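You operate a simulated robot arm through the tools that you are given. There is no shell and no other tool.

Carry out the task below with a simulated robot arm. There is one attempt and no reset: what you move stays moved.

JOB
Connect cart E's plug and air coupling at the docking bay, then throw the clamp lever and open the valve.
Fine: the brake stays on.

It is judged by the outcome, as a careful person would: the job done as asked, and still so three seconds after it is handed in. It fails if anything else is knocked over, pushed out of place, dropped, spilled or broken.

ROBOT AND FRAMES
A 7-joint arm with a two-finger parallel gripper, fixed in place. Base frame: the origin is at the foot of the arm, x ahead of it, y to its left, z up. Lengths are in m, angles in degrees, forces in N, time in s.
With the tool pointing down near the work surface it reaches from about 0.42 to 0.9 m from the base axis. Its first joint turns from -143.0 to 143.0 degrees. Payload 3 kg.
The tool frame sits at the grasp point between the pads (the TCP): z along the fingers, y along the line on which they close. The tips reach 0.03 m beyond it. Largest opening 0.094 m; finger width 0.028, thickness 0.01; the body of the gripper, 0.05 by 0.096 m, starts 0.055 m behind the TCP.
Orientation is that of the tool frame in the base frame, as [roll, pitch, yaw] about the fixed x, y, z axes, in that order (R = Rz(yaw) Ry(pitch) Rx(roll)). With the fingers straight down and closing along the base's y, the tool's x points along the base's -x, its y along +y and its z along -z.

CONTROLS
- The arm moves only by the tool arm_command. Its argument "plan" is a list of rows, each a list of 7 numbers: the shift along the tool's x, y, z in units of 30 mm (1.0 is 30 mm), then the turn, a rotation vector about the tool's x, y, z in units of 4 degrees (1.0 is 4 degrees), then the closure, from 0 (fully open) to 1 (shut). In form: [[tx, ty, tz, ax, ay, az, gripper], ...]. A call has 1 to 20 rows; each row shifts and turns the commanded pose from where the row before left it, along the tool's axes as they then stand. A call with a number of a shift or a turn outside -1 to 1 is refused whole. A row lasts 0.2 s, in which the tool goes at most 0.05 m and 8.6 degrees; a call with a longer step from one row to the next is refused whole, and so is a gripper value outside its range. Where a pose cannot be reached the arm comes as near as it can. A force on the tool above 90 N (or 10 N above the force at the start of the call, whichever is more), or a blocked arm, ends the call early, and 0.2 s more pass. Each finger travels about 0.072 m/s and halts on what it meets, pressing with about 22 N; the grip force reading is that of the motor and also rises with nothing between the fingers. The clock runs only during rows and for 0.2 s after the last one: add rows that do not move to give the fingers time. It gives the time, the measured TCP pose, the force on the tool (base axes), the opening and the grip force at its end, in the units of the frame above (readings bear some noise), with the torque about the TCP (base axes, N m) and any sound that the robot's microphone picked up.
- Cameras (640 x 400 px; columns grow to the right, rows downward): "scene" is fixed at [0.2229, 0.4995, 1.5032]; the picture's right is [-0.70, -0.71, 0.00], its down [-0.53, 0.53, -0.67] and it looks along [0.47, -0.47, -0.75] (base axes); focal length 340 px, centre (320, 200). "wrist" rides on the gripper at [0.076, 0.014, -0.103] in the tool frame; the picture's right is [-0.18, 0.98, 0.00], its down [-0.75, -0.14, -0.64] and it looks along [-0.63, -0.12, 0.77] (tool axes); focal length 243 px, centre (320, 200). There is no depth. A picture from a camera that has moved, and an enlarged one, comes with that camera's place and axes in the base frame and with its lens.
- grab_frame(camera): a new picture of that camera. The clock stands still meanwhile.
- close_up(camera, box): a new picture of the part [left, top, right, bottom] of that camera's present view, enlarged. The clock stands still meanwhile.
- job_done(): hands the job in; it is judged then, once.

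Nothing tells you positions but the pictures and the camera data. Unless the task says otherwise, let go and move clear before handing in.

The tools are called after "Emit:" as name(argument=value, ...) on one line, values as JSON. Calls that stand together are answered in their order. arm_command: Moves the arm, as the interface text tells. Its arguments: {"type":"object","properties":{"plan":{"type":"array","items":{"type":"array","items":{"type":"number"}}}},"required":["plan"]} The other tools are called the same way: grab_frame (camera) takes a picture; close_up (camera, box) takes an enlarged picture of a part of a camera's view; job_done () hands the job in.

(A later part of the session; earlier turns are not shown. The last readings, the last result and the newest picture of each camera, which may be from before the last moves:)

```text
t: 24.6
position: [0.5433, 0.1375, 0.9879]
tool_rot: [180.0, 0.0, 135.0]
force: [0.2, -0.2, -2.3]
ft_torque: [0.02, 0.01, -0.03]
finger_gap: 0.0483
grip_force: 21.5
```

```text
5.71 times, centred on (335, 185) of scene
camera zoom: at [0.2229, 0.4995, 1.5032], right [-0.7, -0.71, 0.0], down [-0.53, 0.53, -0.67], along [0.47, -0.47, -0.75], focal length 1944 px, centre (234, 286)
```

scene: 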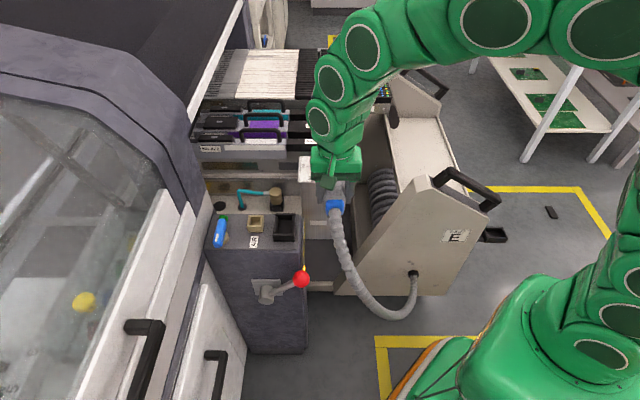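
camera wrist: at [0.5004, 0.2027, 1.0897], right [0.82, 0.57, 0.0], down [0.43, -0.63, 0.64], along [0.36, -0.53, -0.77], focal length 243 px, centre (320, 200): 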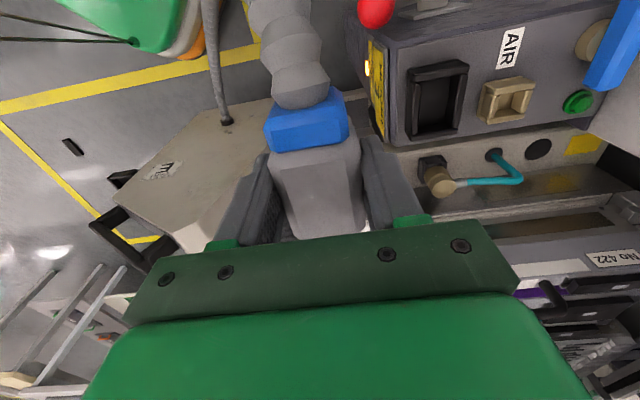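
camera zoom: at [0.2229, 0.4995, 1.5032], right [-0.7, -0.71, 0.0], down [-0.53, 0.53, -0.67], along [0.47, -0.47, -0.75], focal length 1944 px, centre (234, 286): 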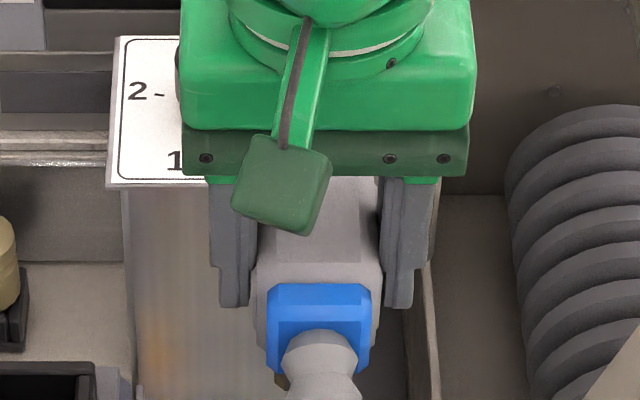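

I'll zoom further into the socket to get the opening's edges precisely.

Emit:
close_up(camera="wrist", box=[395, 50, 495, 150])

Emit:
close_up(camera="scene", box=[262, 205, 312, 250])

```text
4.00 times, centred on (445, 100) of wrist
camera zoom: at [0.5004, 0.2027, 1.0897], right [0.82, 0.57, 0.0], down [0.43, -0.63, 0.64], along [0.36, -0.53, -0.77], focal length 970 px, centre (-180, 600)
```

zoom: 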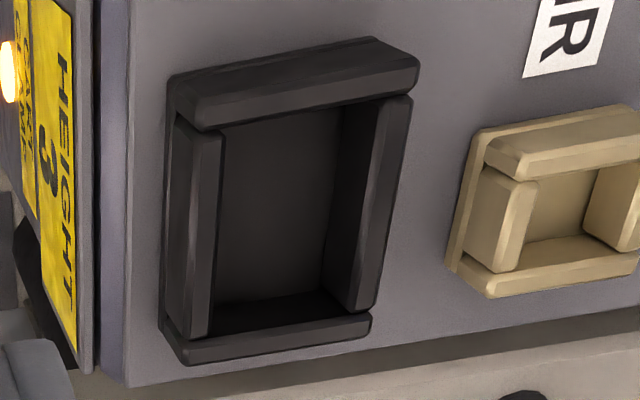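

```text
8.89 times, centred on (287, 228) of scene
camera zoom: at [0.2229, 0.4995, 1.5032], right [-0.7, -0.71, 0.0], down [-0.53, 0.53, -0.67], along [0.47, -0.47, -0.75], focal length 3024 px, centre (613, -44)
```

zoom: 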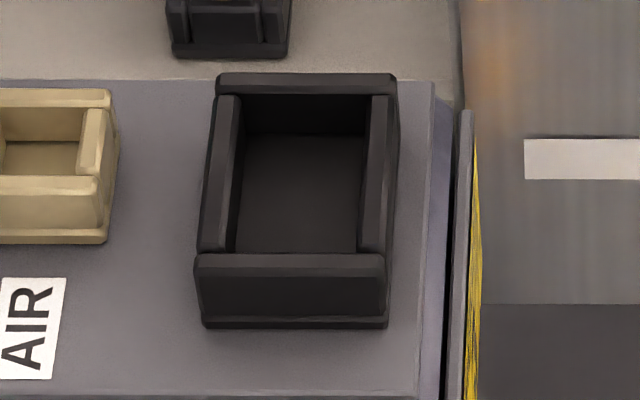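

The socket opening comes out at about 55 × 38 mm, centred near (0.649, 0.201) with its rim near z 0.836, and well aligned to the tool. I'll look at the empty holder to learn where the plug's insert sits relative to its body.

Emit:
close_up(camera="scene", box=[470, 200, 540, 250])

Emit:
close_up(camera="wrist", box=[90, 140, 160, 220])

Emit:
close_up(camera="scene", box=[310, 170, 360, 220])

```text
8.00 times, centred on (505, 225) of scene
camera zoom: at [0.2229, 0.4995, 1.5032], right [-0.7, -0.71, 0.0], down [-0.53, 0.53, -0.67], along [0.47, -0.47, -0.75], focal length 2721 px, centre (-1160, 0)
```

zoom: 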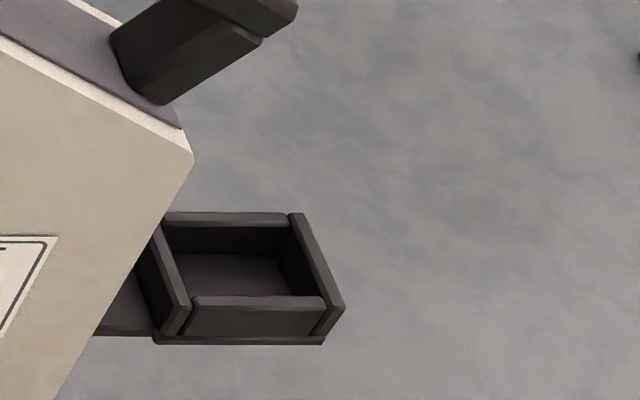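

```text
5.00 times, centred on (125, 180) of wrist
camera zoom: at [0.5004, 0.2027, 1.0897], right [0.82, 0.57, 0.0], down [0.43, -0.63, 0.64], along [0.36, -0.53, -0.77], focal length 1213 px, centre (1295, 300)
```

zoom: 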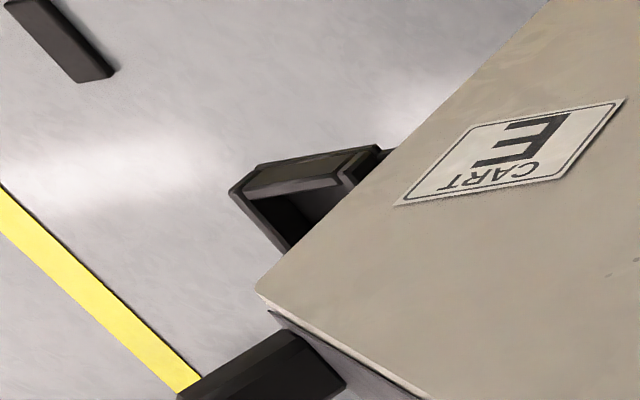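

```text
8.00 times, centred on (335, 195) of scene
camera zoom: at [0.2229, 0.4995, 1.5032], right [-0.7, -0.71, 0.0], down [-0.53, 0.53, -0.67], along [0.47, -0.47, -0.75], focal length 2721 px, centre (200, 240)
```

zoom: 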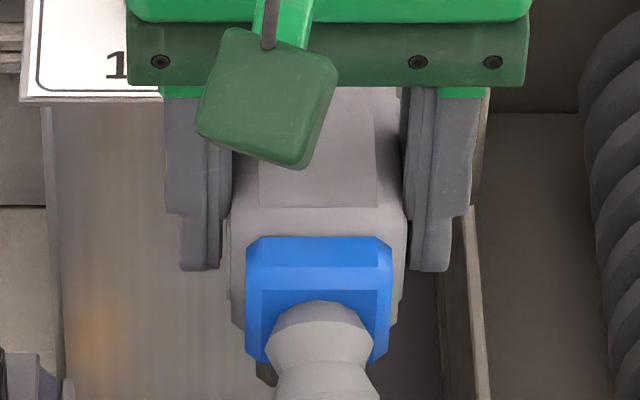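

The holder and socket have the same shape, and the plug's insert is centred under its body, with the TCP about 48 mm above the rim when parked. I'll move over the socket now and descend to just above it.

Emit:
arm_command(plan=[[-0.2175, 0.99, 0, 0, 0, 0, 1], [-0.2175, 0.99, 0, 0, 0, 0, 1], [-0.2175, 0.99, 0, 0, 0, 0, 1], [-0.2175, 0.99, 0, 0, 0, 0, 1], [0, 0, 0, 0, 0, 0, 1], [0, 0, 0.6, 0, 0, 0, 1], [0, 0, 0.6, 0, 0, 0, 1], [0, 0, 0.6, 0, 0, 0, 1], [0, 0, 0.3, 0, 0, 0, 1], [0, 0, 0, 0, 0, 0, 1]])

Emit:
grab_frame(camera="wrist")

Emit:
grab_frame(camera="scene")

Emit:
close_up(camera="scene", box=[240, 170, 340, 260])

```text
t: 26.8
position: [0.6429, 0.2023, 0.9246]
tool_rot: [180.0, 0.0, 135.1]
force: [0.0, -0.5, -3.1]
ft_torque: [0.01, -0.05, -0.02]
finger_gap: 0.0482
grip_force: 22.4
```

```text
taken
camera wrist: at [0.6009, 0.2673, 1.0266], right [0.82, 0.57, 0.0], down [0.43, -0.63, 0.64], along [0.36, -0.53, -0.77], focal length 243 px, centre (320, 200)
```

wrist: 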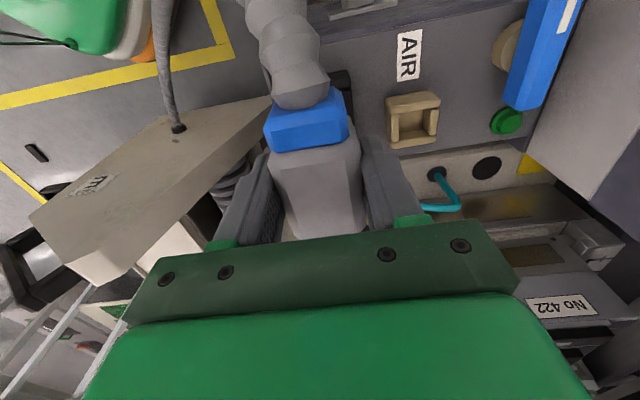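

```text
taken
```

scene: 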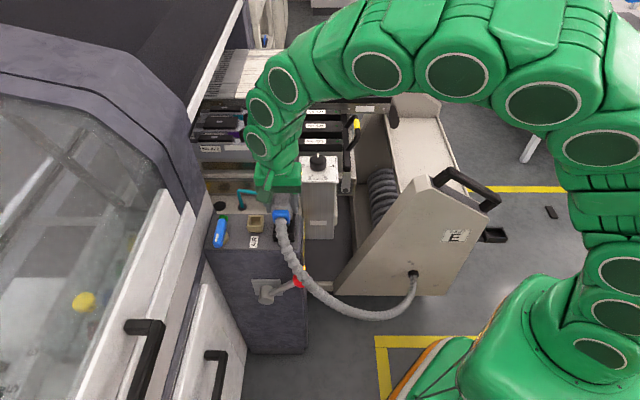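

```text
4.44 times, centred on (290, 215) of scene
camera zoom: at [0.2229, 0.4995, 1.5032], right [-0.7, -0.71, 0.0], down [-0.53, 0.53, -0.67], along [0.47, -0.47, -0.75], focal length 1512 px, centre (453, 133)
```

zoom: 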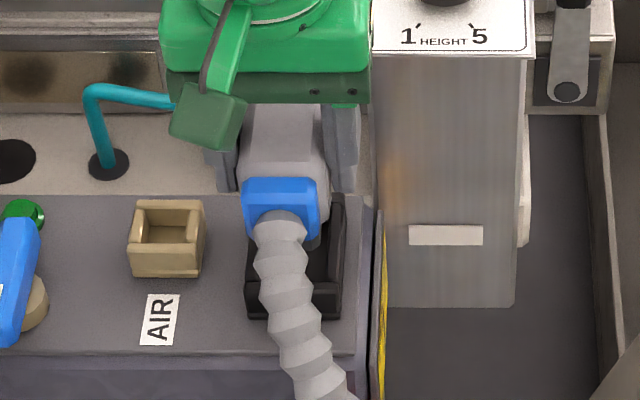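

The plug hovers just above the power socket with the cable trailing to the front. I'll check alignment using the AIR socket as a reference in the wrist view.

Emit:
close_up(camera="wrist", box=[370, 20, 470, 160])

Emit:
close_up(camera="wrist", box=[240, 60, 400, 250])

Emit:
close_up(camera="scene", box=[265, 190, 325, 250])

```text
2.86 times, centred on (420, 90) of wrist
camera zoom: at [0.6009, 0.2673, 1.0266], right [0.82, 0.57, 0.0], down [0.43, -0.63, 0.64], along [0.36, -0.53, -0.77], focal length 693 px, centre (34, 514)
```

zoom: 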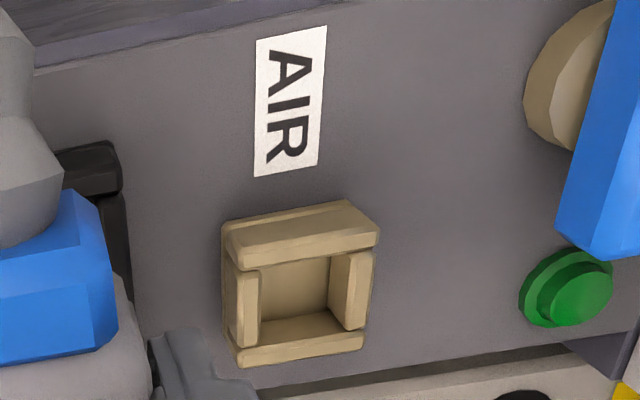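

```text
2.11 times, centred on (320, 155) of wrist
camera zoom: at [0.6009, 0.2673, 1.0266], right [0.82, 0.57, 0.0], down [0.43, -0.63, 0.64], along [0.36, -0.53, -0.77], focal length 511 px, centre (320, 295)
```

zoom: 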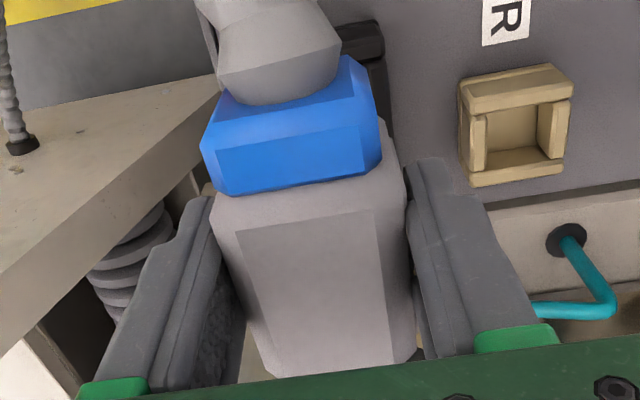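

```text
6.67 times, centred on (295, 220) of scene
camera zoom: at [0.2229, 0.4995, 1.5032], right [-0.7, -0.71, 0.0], down [-0.53, 0.53, -0.67], along [0.47, -0.47, -0.75], focal length 2268 px, centre (487, 67)
```

zoom: 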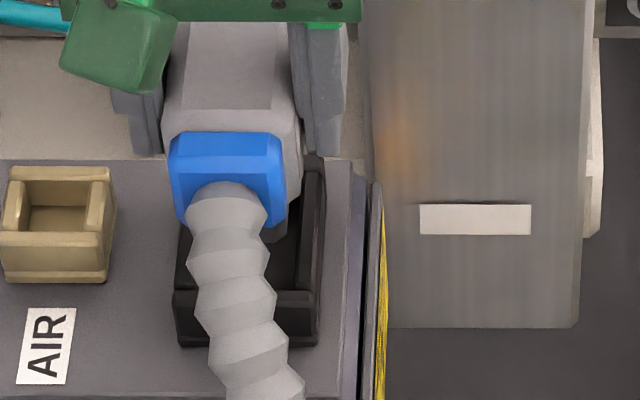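

The arm stopped about 2 mm short sideways, so I'll correct that and lower slowly while watching the forces.

Emit:
arm_command(plan=[[0, 0.067, 0, 0, 0, 0, 1], [0, 0, 0, 0, 0, 0, 1], [0, 0, 0.2, 0, 0, 0, 1], [0, 0, 0.2, 0, 0, 0, 1], [0, 0, 0.2, 0, 0, 0, 1], [0, 0, 0.2, 0, 0, 0, 1], [0, 0, 0, 0, 0, 0, 1]])

Emit:
close_up(camera="scene", box=[265, 190, 325, 250])

Emit:
close_up(camera="wrist", box=[240, 40, 440, 250])

```text
t: 28.4
position: [0.646, 0.2024, 0.9023]
tool_rot: [179.9, 0.0, 135.1]
force: [0.4, -1.0, -2.3]
ft_torque: [0.02, 0.03, 0.0]
finger_gap: 0.0483
grip_force: 22.4
```

```text
6.67 times, centred on (295, 220) of scene
camera zoom: at [0.2229, 0.4995, 1.5032], right [-0.7, -0.71, 0.0], down [-0.53, 0.53, -0.67], along [0.47, -0.47, -0.75], focal length 2268 px, centre (487, 67)
```

zoom: 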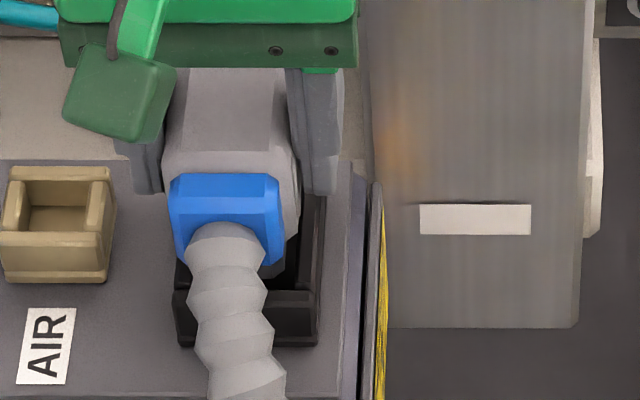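

```text
1.90 times, centred on (340, 145) of wrist
camera zoom: at [0.6036, 0.2683, 1.0036], right [0.82, 0.57, 0.0], down [0.43, -0.63, 0.64], along [0.36, -0.53, -0.77], focal length 462 px, centre (282, 305)
```

zoom: 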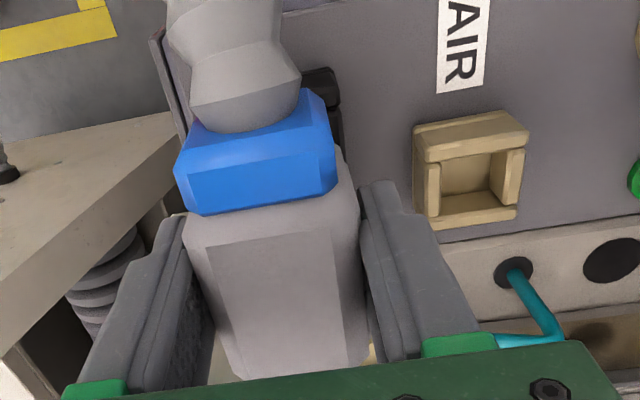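

Alignment is within about 1 mm. Continuing the slow descent into the socket.

Emit:
arm_command(plan=[[0, 0, 0.15, 0, 0, 0, 1], [0, 0, 0.15, 0, 0, 0, 1], [0, 0, 0.15, 0, 0, 0, 1], [0, 0, 0, 0, 0, 0, 1]])

Emit:
close_up(camera="scene", box=[265, 190, 325, 250])

```text
t: 29.4
position: [0.6471, 0.2043, 0.8875]
tool_rot: [180.0, 0.1, 135.1]
force: [0.8, -0.5, -2.2]
ft_torque: [0.03, -0.02, 0.02]
finger_gap: 0.0485
grip_force: 22.5
```

```text
6.67 times, centred on (295, 220) of scene
camera zoom: at [0.2229, 0.4995, 1.5032], right [-0.7, -0.71, 0.0], down [-0.53, 0.53, -0.67], along [0.47, -0.47, -0.75], focal length 2268 px, centre (487, 67)
```

zoom: 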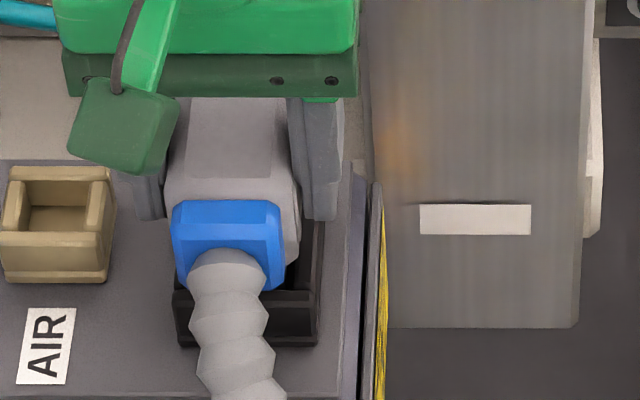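

No contact so far and the insert appears to be entering the opening. Continuing down.

Emit:
arm_command(plan=[[0, 0, 0.15, 0, 0, 0, 1], [0, 0, 0.15, 0, 0, 0, 1], [0, 0, 0, 0, 0, 0, 1]])

Emit:
close_up(camera="scene", box=[265, 190, 325, 250])

```text
t: 30.2
position: [0.6459, 0.2049, 0.8807]
tool_rot: [179.8, 0.0, 135.0]
force: [1.6, -1.1, 14.3]
ft_torque: [-0.03, -0.03, 0.02]
finger_gap: 0.0486
grip_force: 22.6
```

```text
6.67 times, centred on (295, 220) of scene
camera zoom: at [0.2229, 0.4995, 1.5032], right [-0.7, -0.71, 0.0], down [-0.53, 0.53, -0.67], along [0.47, -0.47, -0.75], focal length 2268 px, centre (487, 67)
```

zoom: 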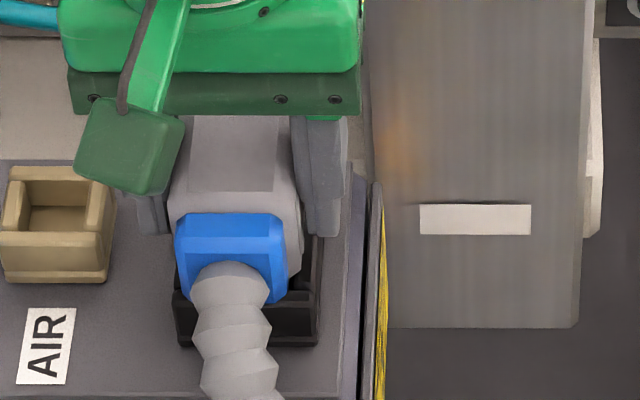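

Contact at about z 0.881 with some 16 N and no side torque, so the plug is meeting the socket squarely. I'll push a little further to seat it and listen for a click.

Emit:
arm_command(plan=[[0, 0, 0.1, 0, 0, 0, 1], [0, 0, 0, 0, 0, 0, 1]])

Emit:
close_up(camera="scene", box=[265, 190, 325, 250])

Emit:
close_up(camera="wrist", box=[240, 40, 440, 250])

```text
t: 30.8
position: [0.6446, 0.2044, 0.8755]
tool_rot: [179.9, 0.0, 135.0]
force: [0.6, -1.1, 14.6]
ft_torque: [0.04, 0.01, -0.04]
finger_gap: 0.0481
grip_force: 22.3
```

```text
6.67 times, centred on (295, 220) of scene
camera zoom: at [0.2229, 0.4995, 1.5032], right [-0.7, -0.71, 0.0], down [-0.53, 0.53, -0.67], along [0.47, -0.47, -0.75], focal length 2268 px, centre (487, 67)
```

zoom: 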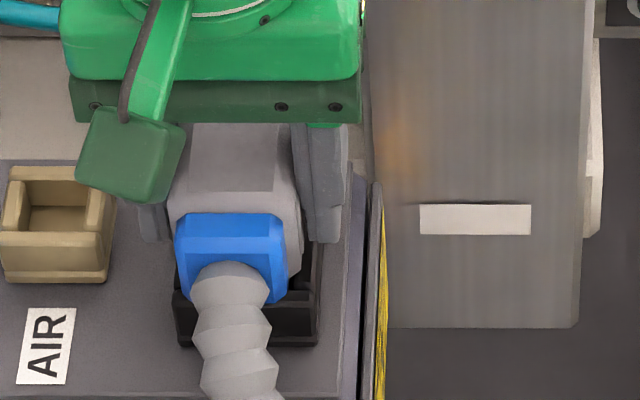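

```text
1.90 times, centred on (340, 145) of wrist
camera zoom: at [0.6024, 0.2692, 0.9778], right [0.82, 0.57, 0.0], down [0.43, -0.63, 0.64], along [0.36, -0.53, -0.77], focal length 462 px, centre (282, 305)
```

zoom: 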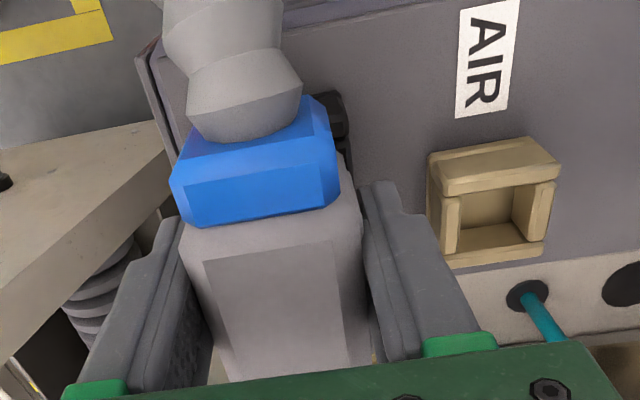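

The plug stayed put while the fingers slid about 5 mm down it, so it is resting against something solid. I'll look closely to judge whether it is fully seated.

Emit:
close_up(camera="scene", box=[280, 210, 310, 240])

Emit:
close_up(camera="wrist", box=[300, 60, 380, 140])

Emit:
close_up(camera="wrist", box=[200, 40, 300, 140])

```text
13.33 times, centred on (295, 225) of scene
camera zoom: at [0.2229, 0.4995, 1.5032], right [-0.7, -0.71, 0.0], down [-0.53, 0.53, -0.67], along [0.47, -0.47, -0.75], focal length 4535 px, centre (653, -133)
```

zoom: 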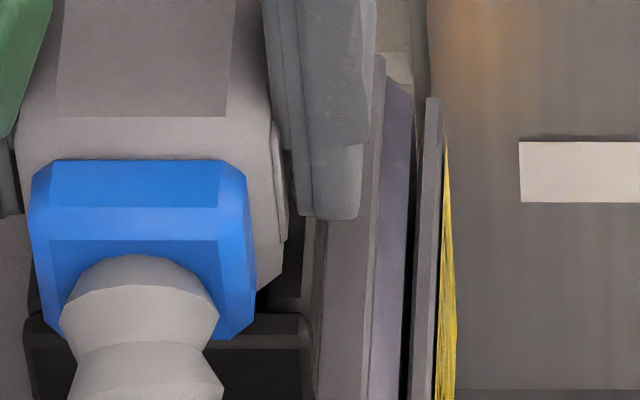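

```text
5.00 times, centred on (340, 100) of wrist
camera zoom: at [0.6024, 0.2692, 0.9778], right [0.82, 0.57, 0.0], down [0.43, -0.63, 0.64], along [0.36, -0.53, -0.77], focal length 1213 px, centre (220, 700)
```

zoom: 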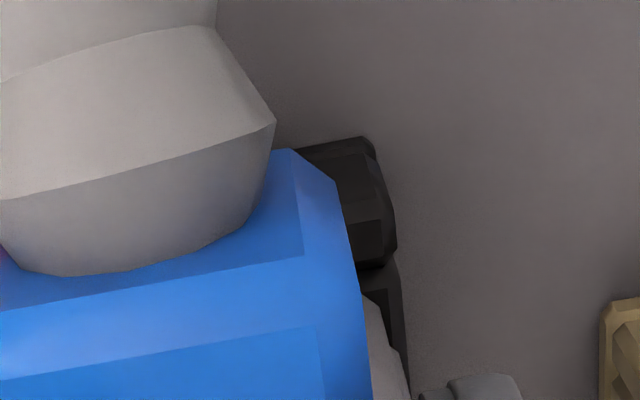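

```text
4.00 times, centred on (250, 90) of wrist
camera zoom: at [0.6024, 0.2692, 0.9778], right [0.82, 0.57, 0.0], down [0.43, -0.63, 0.64], along [0.36, -0.53, -0.77], focal length 970 px, centre (600, 640)
```

zoom: 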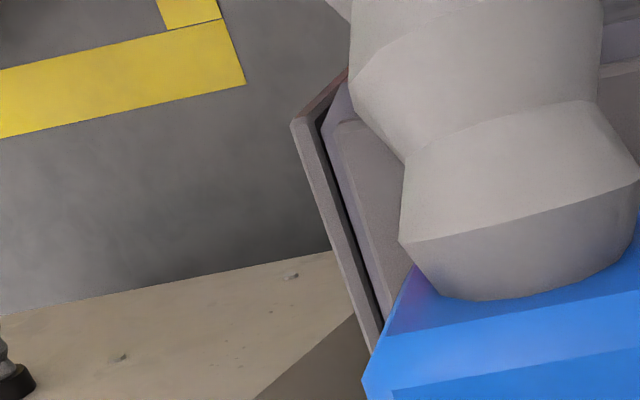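

The plug seems as deep as it was in its holder, but the scene view suggests it may sit about 2 mm too far left. I'll relieve the load and nudge sideways to feel whether the insert is between the socket walls.

Emit:
arm_command(plan=[[0, 0, -0.12, 0, 0, 0, 1], [0, 0, 0, 0, 0, 0, 1]])

Emit:
arm_command(plan=[[0, -0.1, 0, 0, 0, 0, 1], [0, 0, 0, 0, 0, 0, 1]])

Emit:
close_up(camera="scene", box=[280, 210, 310, 240])

```text
t: 31.4
position: [0.6446, 0.2036, 0.8781]
tool_rot: [-179.9, 0.0, 135.0]
force: [-0.3, 0.7, -10.8]
ft_torque: [0.03, 0.09, 0.01]
finger_gap: 0.0483
grip_force: 21.5
```

```text
t: 32.0
position: [0.6432, 0.2034, 0.8786]
tool_rot: [180.0, 0.0, 134.9]
force: [1.8, -1.4, -11.5]
ft_torque: [-0.04, 0.01, -0.06]
finger_gap: 0.0482
grip_force: 21.9
```

```text
13.33 times, centred on (295, 225) of scene
camera zoom: at [0.2229, 0.4995, 1.5032], right [-0.7, -0.71, 0.0], down [-0.53, 0.53, -0.67], along [0.47, -0.47, -0.75], focal length 4535 px, centre (653, -133)
```

zoom: 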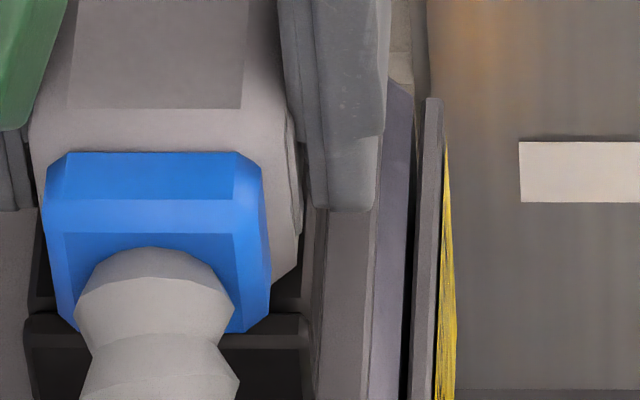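

The plug moved about 3 mm right and now looks centred, with some retention felt when lifting. I'll push down again from this centred position.

Emit:
arm_command(plan=[[0, 0, 0.1, 0, 0, 0, 1], [0, 0, 0.1, 0, 0, 0, 1], [0, 0, 0, 0, 0, 0, 1]])

Emit:
close_up(camera="scene", box=[280, 210, 310, 240])

Emit:
close_up(camera="scene", box=[265, 190, 325, 250])

```text
t: 32.8
position: [0.6434, 0.2024, 0.8746]
tool_rot: [179.9, 0.0, 134.9]
force: [-2.2, -1.9, 12.9]
ft_torque: [-0.03, -0.02, 0.0]
finger_gap: 0.0484
grip_force: 21.6
```

```text
13.33 times, centred on (295, 225) of scene
camera zoom: at [0.2229, 0.4995, 1.5032], right [-0.7, -0.71, 0.0], down [-0.53, 0.53, -0.67], along [0.47, -0.47, -0.75], focal length 4535 px, centre (653, -133)
```

zoom: 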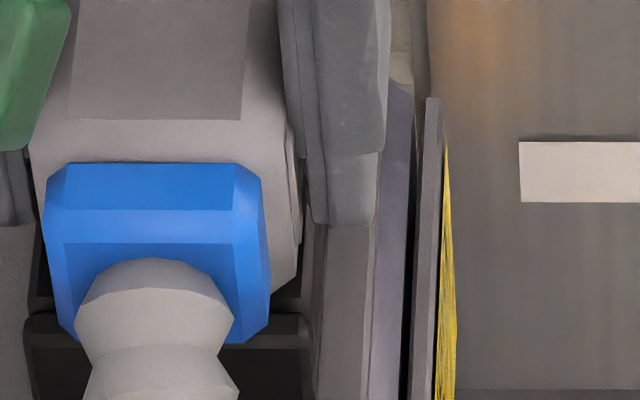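

```text
6.67 times, centred on (295, 220) of scene
camera zoom: at [0.2229, 0.4995, 1.5032], right [-0.7, -0.71, 0.0], down [-0.53, 0.53, -0.67], along [0.47, -0.47, -0.75], focal length 2268 px, centre (487, 67)
```

zoom: 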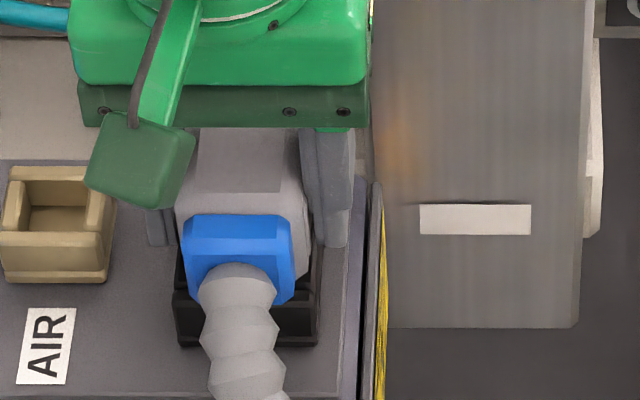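

The plug stops at the same height again, and no click has sounded. My grip slips at about 17 N, so I'll release it, back off, and press on its top with closed fingers.

Emit:
arm_command(plan=[[0, 0, -0.05, 0, 0, 0, 1], [0, 0, 0, 0, 0, 0, 0.36], [0, 0, 0, 0, 0, 0, 0.36], [0, 0, 0, 0, 0, 0, 0.36]])

Emit:
close_up(camera="scene", box=[265, 190, 325, 250])

Emit:
close_up(camera="wrist", box=[240, 40, 440, 250])

```text
t: 33.8
position: [0.6426, 0.2014, 0.8746]
tool_rot: [180.0, 0.0, 135.1]
force: [-0.5, 0.5, 0.1]
ft_torque: [-0.01, 0.05, 0.02]
finger_gap: 0.0599
grip_force: 0.0
```

```text
6.67 times, centred on (295, 220) of scene
camera zoom: at [0.2229, 0.4995, 1.5032], right [-0.7, -0.71, 0.0], down [-0.53, 0.53, -0.67], along [0.47, -0.47, -0.75], focal length 2268 px, centre (487, 67)
```

zoom: 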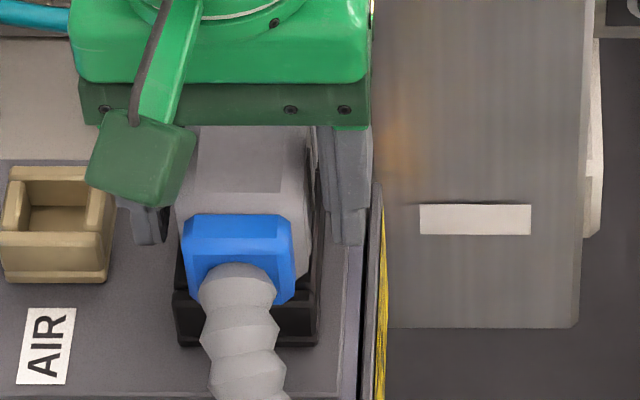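

```text
1.90 times, centred on (340, 145) of wrist
camera zoom: at [0.6004, 0.2672, 0.9764], right [0.82, 0.57, 0.0], down [0.43, -0.63, 0.64], along [0.36, -0.53, -0.77], focal length 462 px, centre (282, 305)
```

zoom: 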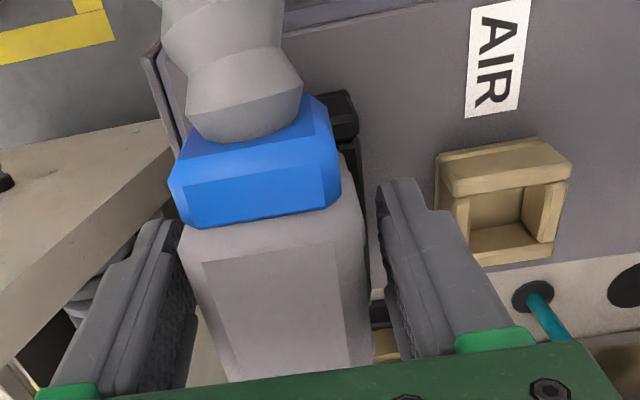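

The plug stays put in the socket when released. I'll rise, close the fingers, and line up over the top of the plug.

Emit:
arm_command(plan=[[0, 0, -0.5, 0, 0, 0, 0.36], [0, 0, -0.5, 0, 0, 0, 0.36], [0, 0, -0.5, 0, 0, 0, 0.36], [0, 0, -0.7, 0, 0, 0, 0.36], [0, 0, 0, 0, 0, 0, 1], [0, 0, 0, 0, 0, 0, 1], [0, 0, 0, 0, 0, 0, 1], [0, 0, 0, 0, 0, 0, 1]])

Emit:
grab_frame(camera="wrist")

Emit:
close_up(camera="scene", box=[240, 160, 340, 250])

Emit:
close_up(camera="wrist", box=[240, 60, 400, 250])

```text
t: 35.6
position: [0.6408, 0.2013, 0.9407]
tool_rot: [-180.0, 0.1, 135.0]
force: [-0.2, -0.5, 0.1]
ft_torque: [0.01, -0.03, -0.02]
finger_gap: 0.0001
grip_force: 22.0
```

```text
taken
camera wrist: at [0.5981, 0.2659, 1.0423], right [0.82, 0.57, 0.0], down [0.43, -0.63, 0.64], along [0.36, -0.53, -0.77], focal length 243 px, centre (320, 200)
```

wrist: 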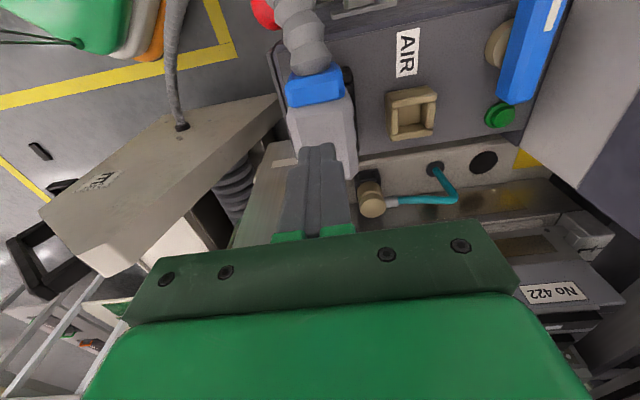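

```text
4.44 times, centred on (290, 205) of scene
camera zoom: at [0.2229, 0.4995, 1.5032], right [-0.7, -0.71, 0.0], down [-0.53, 0.53, -0.67], along [0.47, -0.47, -0.75], focal length 1512 px, centre (453, 178)
```

zoom: 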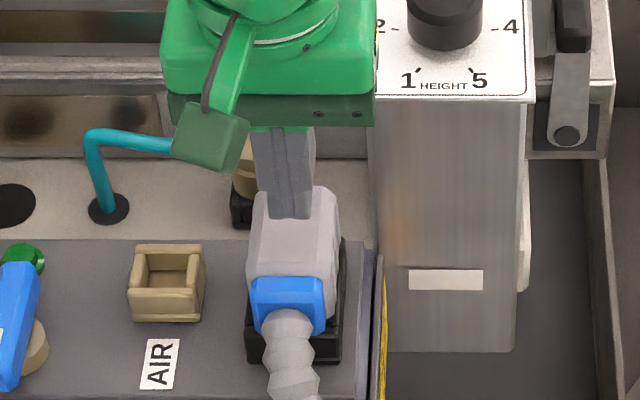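

```text
2.11 times, centred on (320, 155) of wrist
camera zoom: at [0.5981, 0.2659, 1.0423], right [0.82, 0.57, 0.0], down [0.43, -0.63, 0.64], along [0.36, -0.53, -0.77], focal length 511 px, centre (320, 295)
```

zoom: 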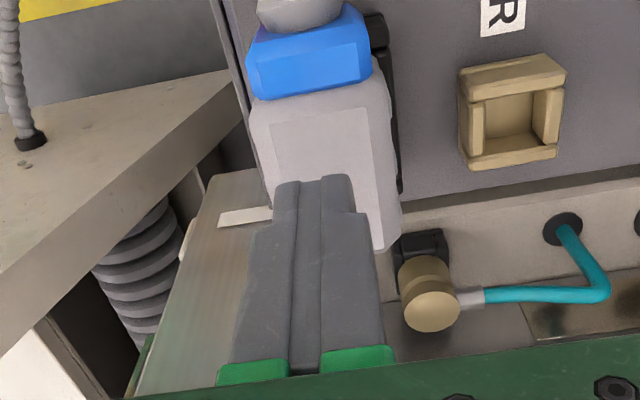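

The closed fingertips are nearly above the plug top. I'll centre over it by about 5 mm and press down in small steps.

Emit:
arm_command(plan=[[-0.157, 0.093, 0, 0, 0, 0, 1], [0, 0, 0, 0, 0, 0, 1], [0, 0, 0.2, 0, 0, 0, 1], [0, 0, 0.2, 0, 0, 0, 1], [0, 0, 0.15, 0, 0, 0, 1], [0, 0, 0, 0, 0, 0, 1]])

Emit:
close_up(camera="scene", box=[240, 160, 340, 250])

```text
t: 37.0
position: [0.6469, 0.1992, 0.9262]
tool_rot: [-180.0, -0.1, 135.0]
force: [0.3, -0.2, -0.1]
ft_torque: [-0.03, 0.01, 0.01]
finger_gap: 0.0001
grip_force: 22.3
```

```text
4.44 times, centred on (290, 205) of scene
camera zoom: at [0.2229, 0.4995, 1.5032], right [-0.7, -0.71, 0.0], down [-0.53, 0.53, -0.67], along [0.47, -0.47, -0.75], focal length 1512 px, centre (453, 178)
```

zoom: 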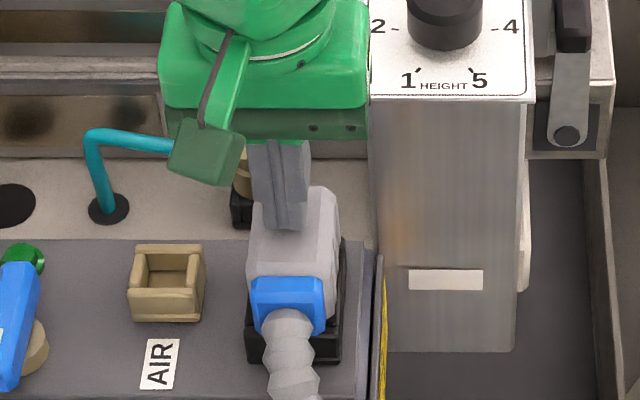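

Still no contact, and the tip is over the middle of the plug top. Pressing down now in small increments.

Emit:
arm_command(plan=[[0, 0, 0.15, 0, 0, 0, 1], [0, 0, 0.15, 0, 0, 0, 1], [0, 0, 0.1, 0, 0, 0, 1], [0, 0, 0, 0, 0, 0, 1]])

Emit:
close_up(camera="scene", box=[265, 190, 325, 250])

```text
t: 37.7
position: [0.6495, 0.2001, 0.9211]
tool_rot: [179.6, 0.2, 135.1]
force: [-7.6, 0.0, 24.2]
ft_torque: [0.05, 0.42, -0.01]
finger_gap: 0.0
grip_force: 22.1
stopped in row 3: the force on the tool passed its limit at 103 N (the readings are from after the stop); the commanded pose is now the measured one
```

```text
6.67 times, centred on (295, 220) of scene
camera zoom: at [0.2229, 0.4995, 1.5032], right [-0.7, -0.71, 0.0], down [-0.53, 0.53, -0.67], along [0.47, -0.47, -0.75], focal length 2268 px, centre (487, 67)
```

zoom: 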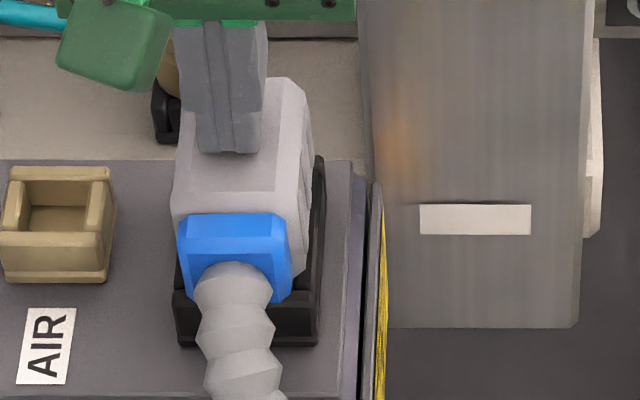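

The plug resists a 100 N push without moving, so it is against a hard stop. I need to see the joint from the side, so I'll back off, turn and tilt the camera toward horizontal.

Emit:
arm_command(plan=[[0, 0, -0.5, 0, 0, 0, 1], [0, 0, -1, 0, 0, 0, 1], [0, 0, -0.7, 0, 0, 0, 1], [0.359, -0.359, 0, 0, 0, -0.9375, 1], [0.382, -0.335, 0, 0, 0, -0.9375, 1], [0.403, -0.309, 0, 0, 0, -0.9375, 1], [0.422, -0.282, 0, 0, 0, -0.9375, 1], [0.44, -0.254, 0, 0, 0, -0.9375, 1], [0.456, -0.225, 0, 0, 0, -0.9375, 1], [0.469, -0.194, 0, 0, 0, -0.9375, 1], [0.481, -0.163, 0, 0, 0, -0.9375, 1], [0.491, -0.131, 0, 0, 0, -0.9375, 1], [0.498, -0.099, 0, 0, 0, -0.9375, 1], [0.504, -0.066, 0, 0, 0, -0.9375, 1], [0.507, -0.033, 0, 0, 0, -0.9375, 1], [0, 0, 0, 0, 0, 0, 1]])

Emit:
arm_command(plan=[[0, 0, 0.3, 0, -1, 0, 1], [0, 0, 0.3, 0, -1, 0, 1], [0, 0, 0.3, 0, -1, 0, 1], [0, 0, 0.3, 0, -1, 0, 1], [0, 0, 0.3, 0, -1, 0, 1], [0, 0, 0.3, 0, -1, 0, 1], [0, 0, 0, 0, 0, 0, 1]])

Emit:
grab_frame(camera="wrist")

Emit:
grab_frame(camera="scene")

```text
t: 41.1
position: [0.4666, 0.1998, 0.9848]
tool_rot: [179.8, 0.4, 180.0]
force: [-0.2, 0.1, -0.2]
ft_torque: [0.0, 0.0, 0.0]
finger_gap: 0.0
grip_force: 21.9
```

```text
t: 42.7
position: [0.4757, 0.2007, 0.9302]
tool_rot: [179.9, 24.6, -180.0]
force: [-0.1, 0.0, 0.1]
ft_torque: [0.02, -0.03, 0.02]
finger_gap: 0.0
grip_force: 22.0
```

```text
taken
camera wrist: at [0.3648, 0.2158, 0.9918], right [0.17, 0.98, 0.08], down [0.42, -0.14, 0.9], along [0.89, -0.12, -0.44], focal length 243 px, centre (320, 200)
```

wrist: 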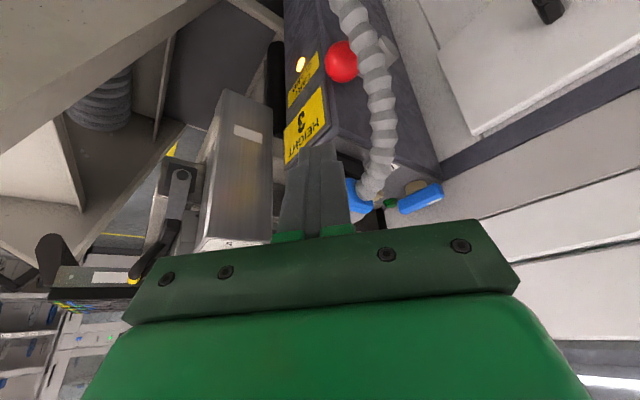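

```text
taken
```

scene: 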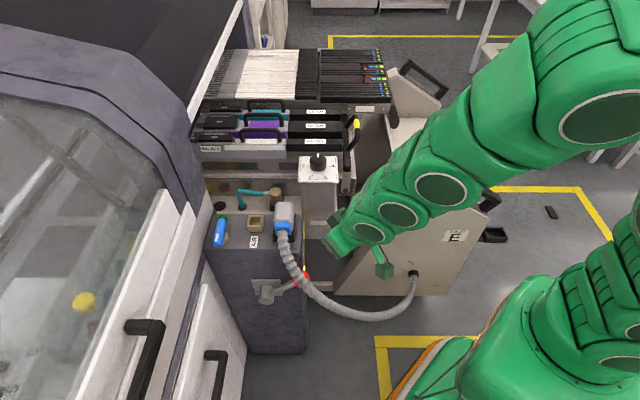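

The fingers hide the plug in this view. I'll open them to look through the gap.

Emit:
arm_command(plan=[[0, 0.4, 0, 0, 0, 0, 0], [0, 0.4, 0, 0, 0, 0, 0], [0, 0, 0, 0, 0, 0, 0], [0, 0, 0, 0, 0, 0, 0], [0, 0, 0, 0, 0, 0, 0]])

Emit:
grab_frame(camera="wrist")

Emit:
close_up(camera="wrist", box=[240, 80, 440, 240])

Emit:
close_up(camera="scene", box=[260, 190, 320, 250])

```text
t: 43.9
position: [0.4754, 0.2237, 0.93]
tool_rot: [179.8, 24.5, 180.0]
force: [-0.1, -0.1, 0.3]
ft_torque: [-0.01, -0.02, -0.04]
finger_gap: 0.0939
grip_force: 0.0
```

```text
taken
camera wrist: at [0.3643, 0.2395, 0.9919], right [0.17, 0.98, 0.08], down [0.42, -0.14, 0.9], along [0.89, -0.12, -0.44], focal length 243 px, centre (320, 200)
```

wrist: 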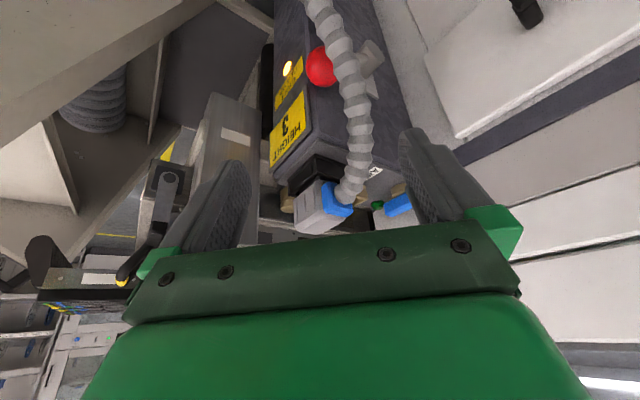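

```text
2.50 times, centred on (340, 160) of wrist
camera zoom: at [0.3643, 0.2395, 0.9919], right [0.17, 0.98, 0.08], down [0.42, -0.14, 0.9], along [0.89, -0.12, -0.44], focal length 606 px, centre (270, 300)
```

zoom: 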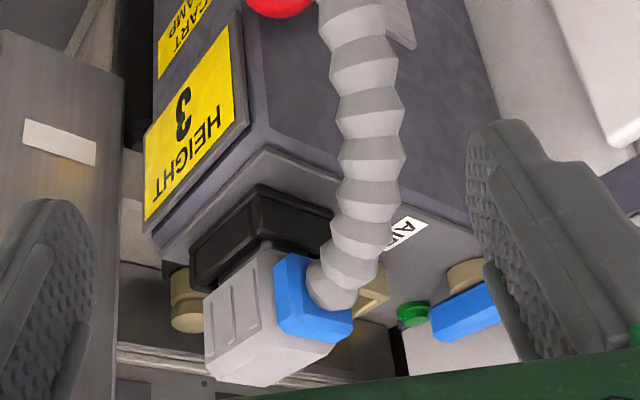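

```text
6.67 times, centred on (290, 220) of scene
camera zoom: at [0.2229, 0.4995, 1.5032], right [-0.7, -0.71, 0.0], down [-0.53, 0.53, -0.67], along [0.47, -0.47, -0.75], focal length 2268 px, centre (520, 67)
```

zoom: 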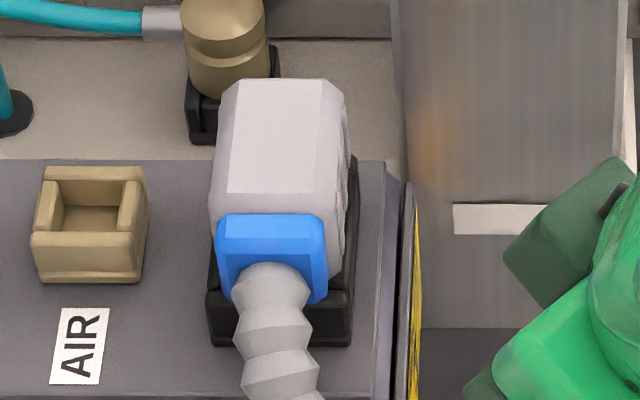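

Now I can see the interface between the plug and socket from the side. Zooming in on it.

Emit:
close_up(camera="wrist", box=[300, 150, 370, 220])

Emit:
close_up(camera="wrist", box=[310, 155, 350, 195])

```text
5.71 times, centred on (335, 185) of wrist
camera zoom: at [0.3643, 0.2395, 0.9919], right [0.17, 0.98, 0.08], down [0.42, -0.14, 0.9], along [0.89, -0.12, -0.44], focal length 1386 px, centre (234, 286)
```

zoom: 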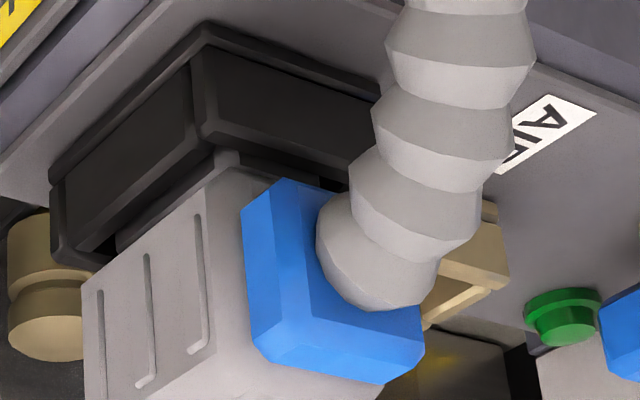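

```text
10.00 times, centred on (330, 175) of wrist
camera zoom: at [0.3643, 0.2395, 0.9919], right [0.17, 0.98, 0.08], down [0.42, -0.14, 0.9], along [0.89, -0.12, -0.44], focal length 2426 px, centre (220, 450)
```

zoom: 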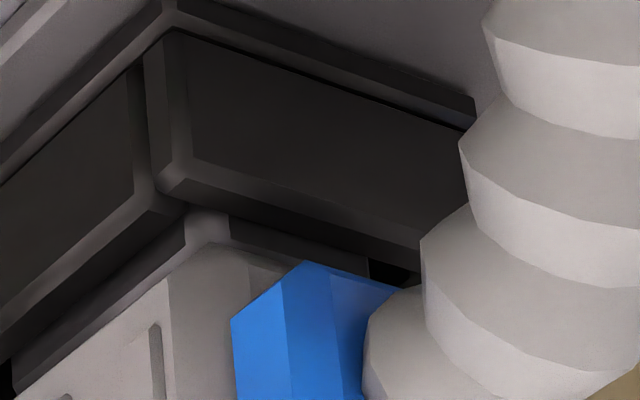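

From the side, the plug's insert is inside the socket walls with its body sitting evenly just above the rim, at the same depth as in its holder and against a hard stop. I take it as seated and will leave it; next I'll straighten the tool and go look at the brass air coupling from above.

Emit:
arm_command(plan=[[0, 0, -0.3, 0, 1, 0, 0], [0, 0, -0.5, 0, 1, 0, 0], [0, 0, -0.7, 0, 1, 0, 0], [0, 0, -0.9, 0, 1, 0, 0], [0, 0, -0.9, 0, 1, 0, 0], [0, 0, -0.9, 0, 1, 0, 0], [0, 0, -0.7, 0, 0.13, 0, 0], [0, 0, 0, 0, 0, 0, 0]])

Emit:
arm_command(plan=[[-0.792, -0.25, 0, 0, 0, -0.9375, 0], [-0.774, -0.301, 0, 0, 0, -0.9375, 0], [-0.752, -0.351, 0, 0, 0, -0.9375, 0], [-0.728, -0.399, 0, 0, 0, -0.9375, 0], [-0.7, -0.446, 0, 0, 0, -0.9375, 0], [-0.669, -0.491, 0, 0, 0, -0.9375, 0], [-0.636, -0.534, 0, 0, 0, -0.9375, 0], [-0.6, -0.574, 0, 0, 0, -0.9375, 0], [-0.561, -0.612, 0, 0, 0, -0.9375, 0], [-0.52, -0.647, 0, 0, 0, -0.9375, 0], [-0.476, -0.68, 0, 0, 0, -0.9375, 0], [-0.431, -0.71, 0, 0, 0, -0.9375, 0], [0, 0, 0, 0, 0, 0, 0]])

Emit:
grab_frame(camera="wrist")

Emit:
grab_frame(camera="scene")

```text
t: 45.7
position: [0.4458, 0.2225, 1.0732]
tool_rot: [179.8, -0.1, -179.9]
force: [-0.2, -0.2, 0.4]
ft_torque: [-0.03, -0.01, 0.01]
finger_gap: 0.0939
grip_force: 0.0
```

```text
t: 48.5
position: [0.7335, 0.1333, 1.0724]
tool_rot: [179.8, 0.1, -134.9]
force: [-0.1, 1.0, 0.3]
ft_torque: [0.05, 0.01, -0.02]
finger_gap: 0.0942
grip_force: 0.1
```

```text
taken
camera wrist: at [0.6707, 0.0901, 1.1747], right [-0.57, 0.82, 0.0], down [0.63, 0.43, 0.64], along [0.53, 0.37, -0.77], focal length 243 px, centre (320, 200)
```

wrist: 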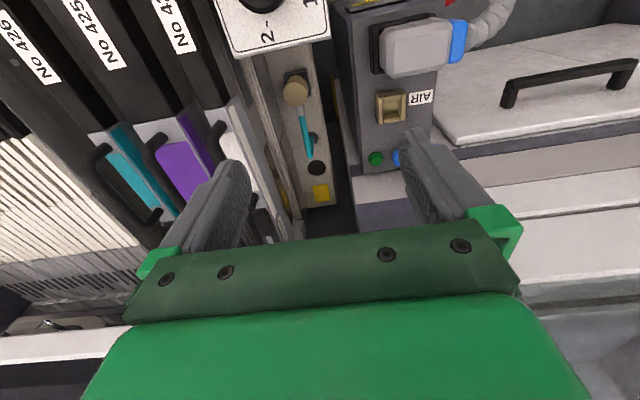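

```text
taken
```

scene: 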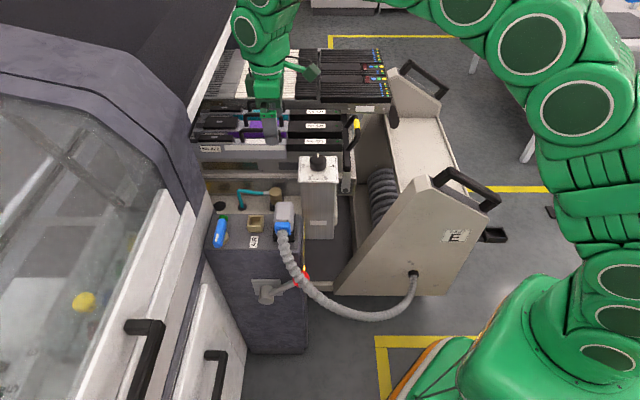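

I have a good overhead view of the coupling, hose, AIR socket and the tray rack. Zooming in to measure the coupling and its clearances.

Emit:
close_up(camera="wrist", box=[250, 40, 370, 210])

Emit:
close_up(camera="wrist", box=[265, 60, 335, 130])

Emit:
close_up(camera="wrist", box=[350, 60, 450, 180])

Emit:
close_up(camera="wrist", box=[160, 0, 330, 170])

```text
2.35 times, centred on (310, 125) of wrist
camera zoom: at [0.6707, 0.0901, 1.1747], right [-0.57, 0.82, 0.0], down [0.63, 0.43, 0.64], along [0.53, 0.37, -0.77], focal length 571 px, centre (344, 376)
```

zoom: 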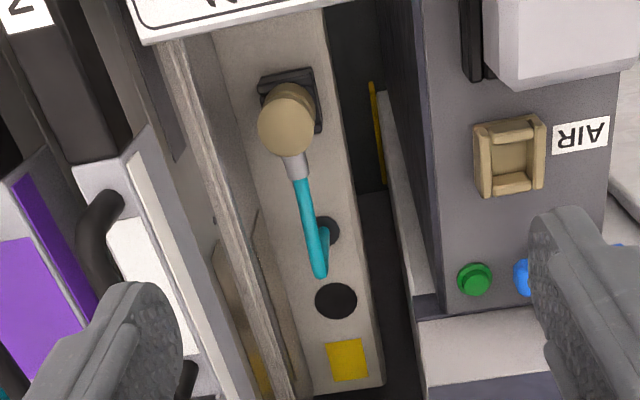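

```text
5.71 times, centred on (300, 95) of wrist
camera zoom: at [0.6707, 0.0901, 1.1747], right [-0.57, 0.82, 0.0], down [0.63, 0.43, 0.64], along [0.53, 0.37, -0.77], focal length 1386 px, centre (434, 800)
```

zoom: 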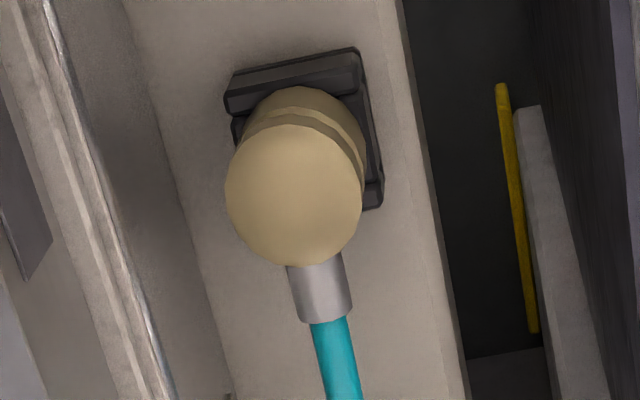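

```text
3.33 times, centred on (400, 120) of wrist
camera zoom: at [0.6707, 0.0901, 1.1747], right [-0.57, 0.82, 0.0], down [0.63, 0.43, 0.64], along [0.53, 0.37, -0.77], focal length 809 px, centre (53, 467)
```

zoom: 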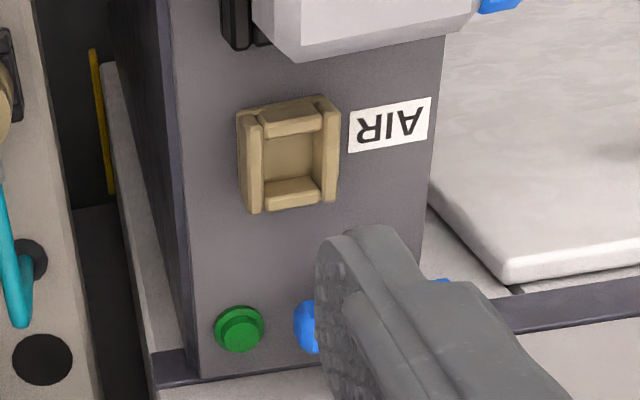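

```text
2.35 times, centred on (245, 85) of wrist
camera zoom: at [0.6707, 0.0901, 1.1747], right [-0.57, 0.82, 0.0], down [0.63, 0.43, 0.64], along [0.53, 0.37, -0.77], focal length 571 px, centre (496, 471)
```

zoom: 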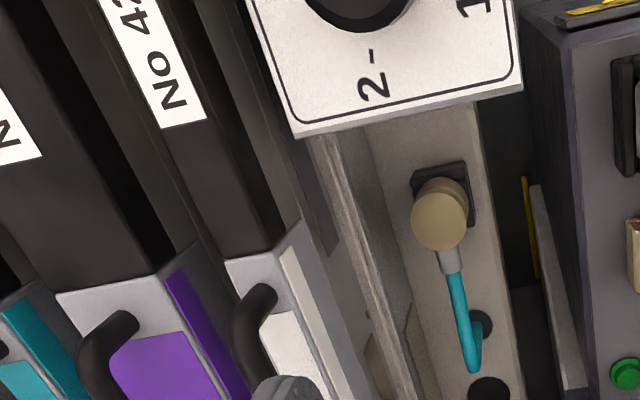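

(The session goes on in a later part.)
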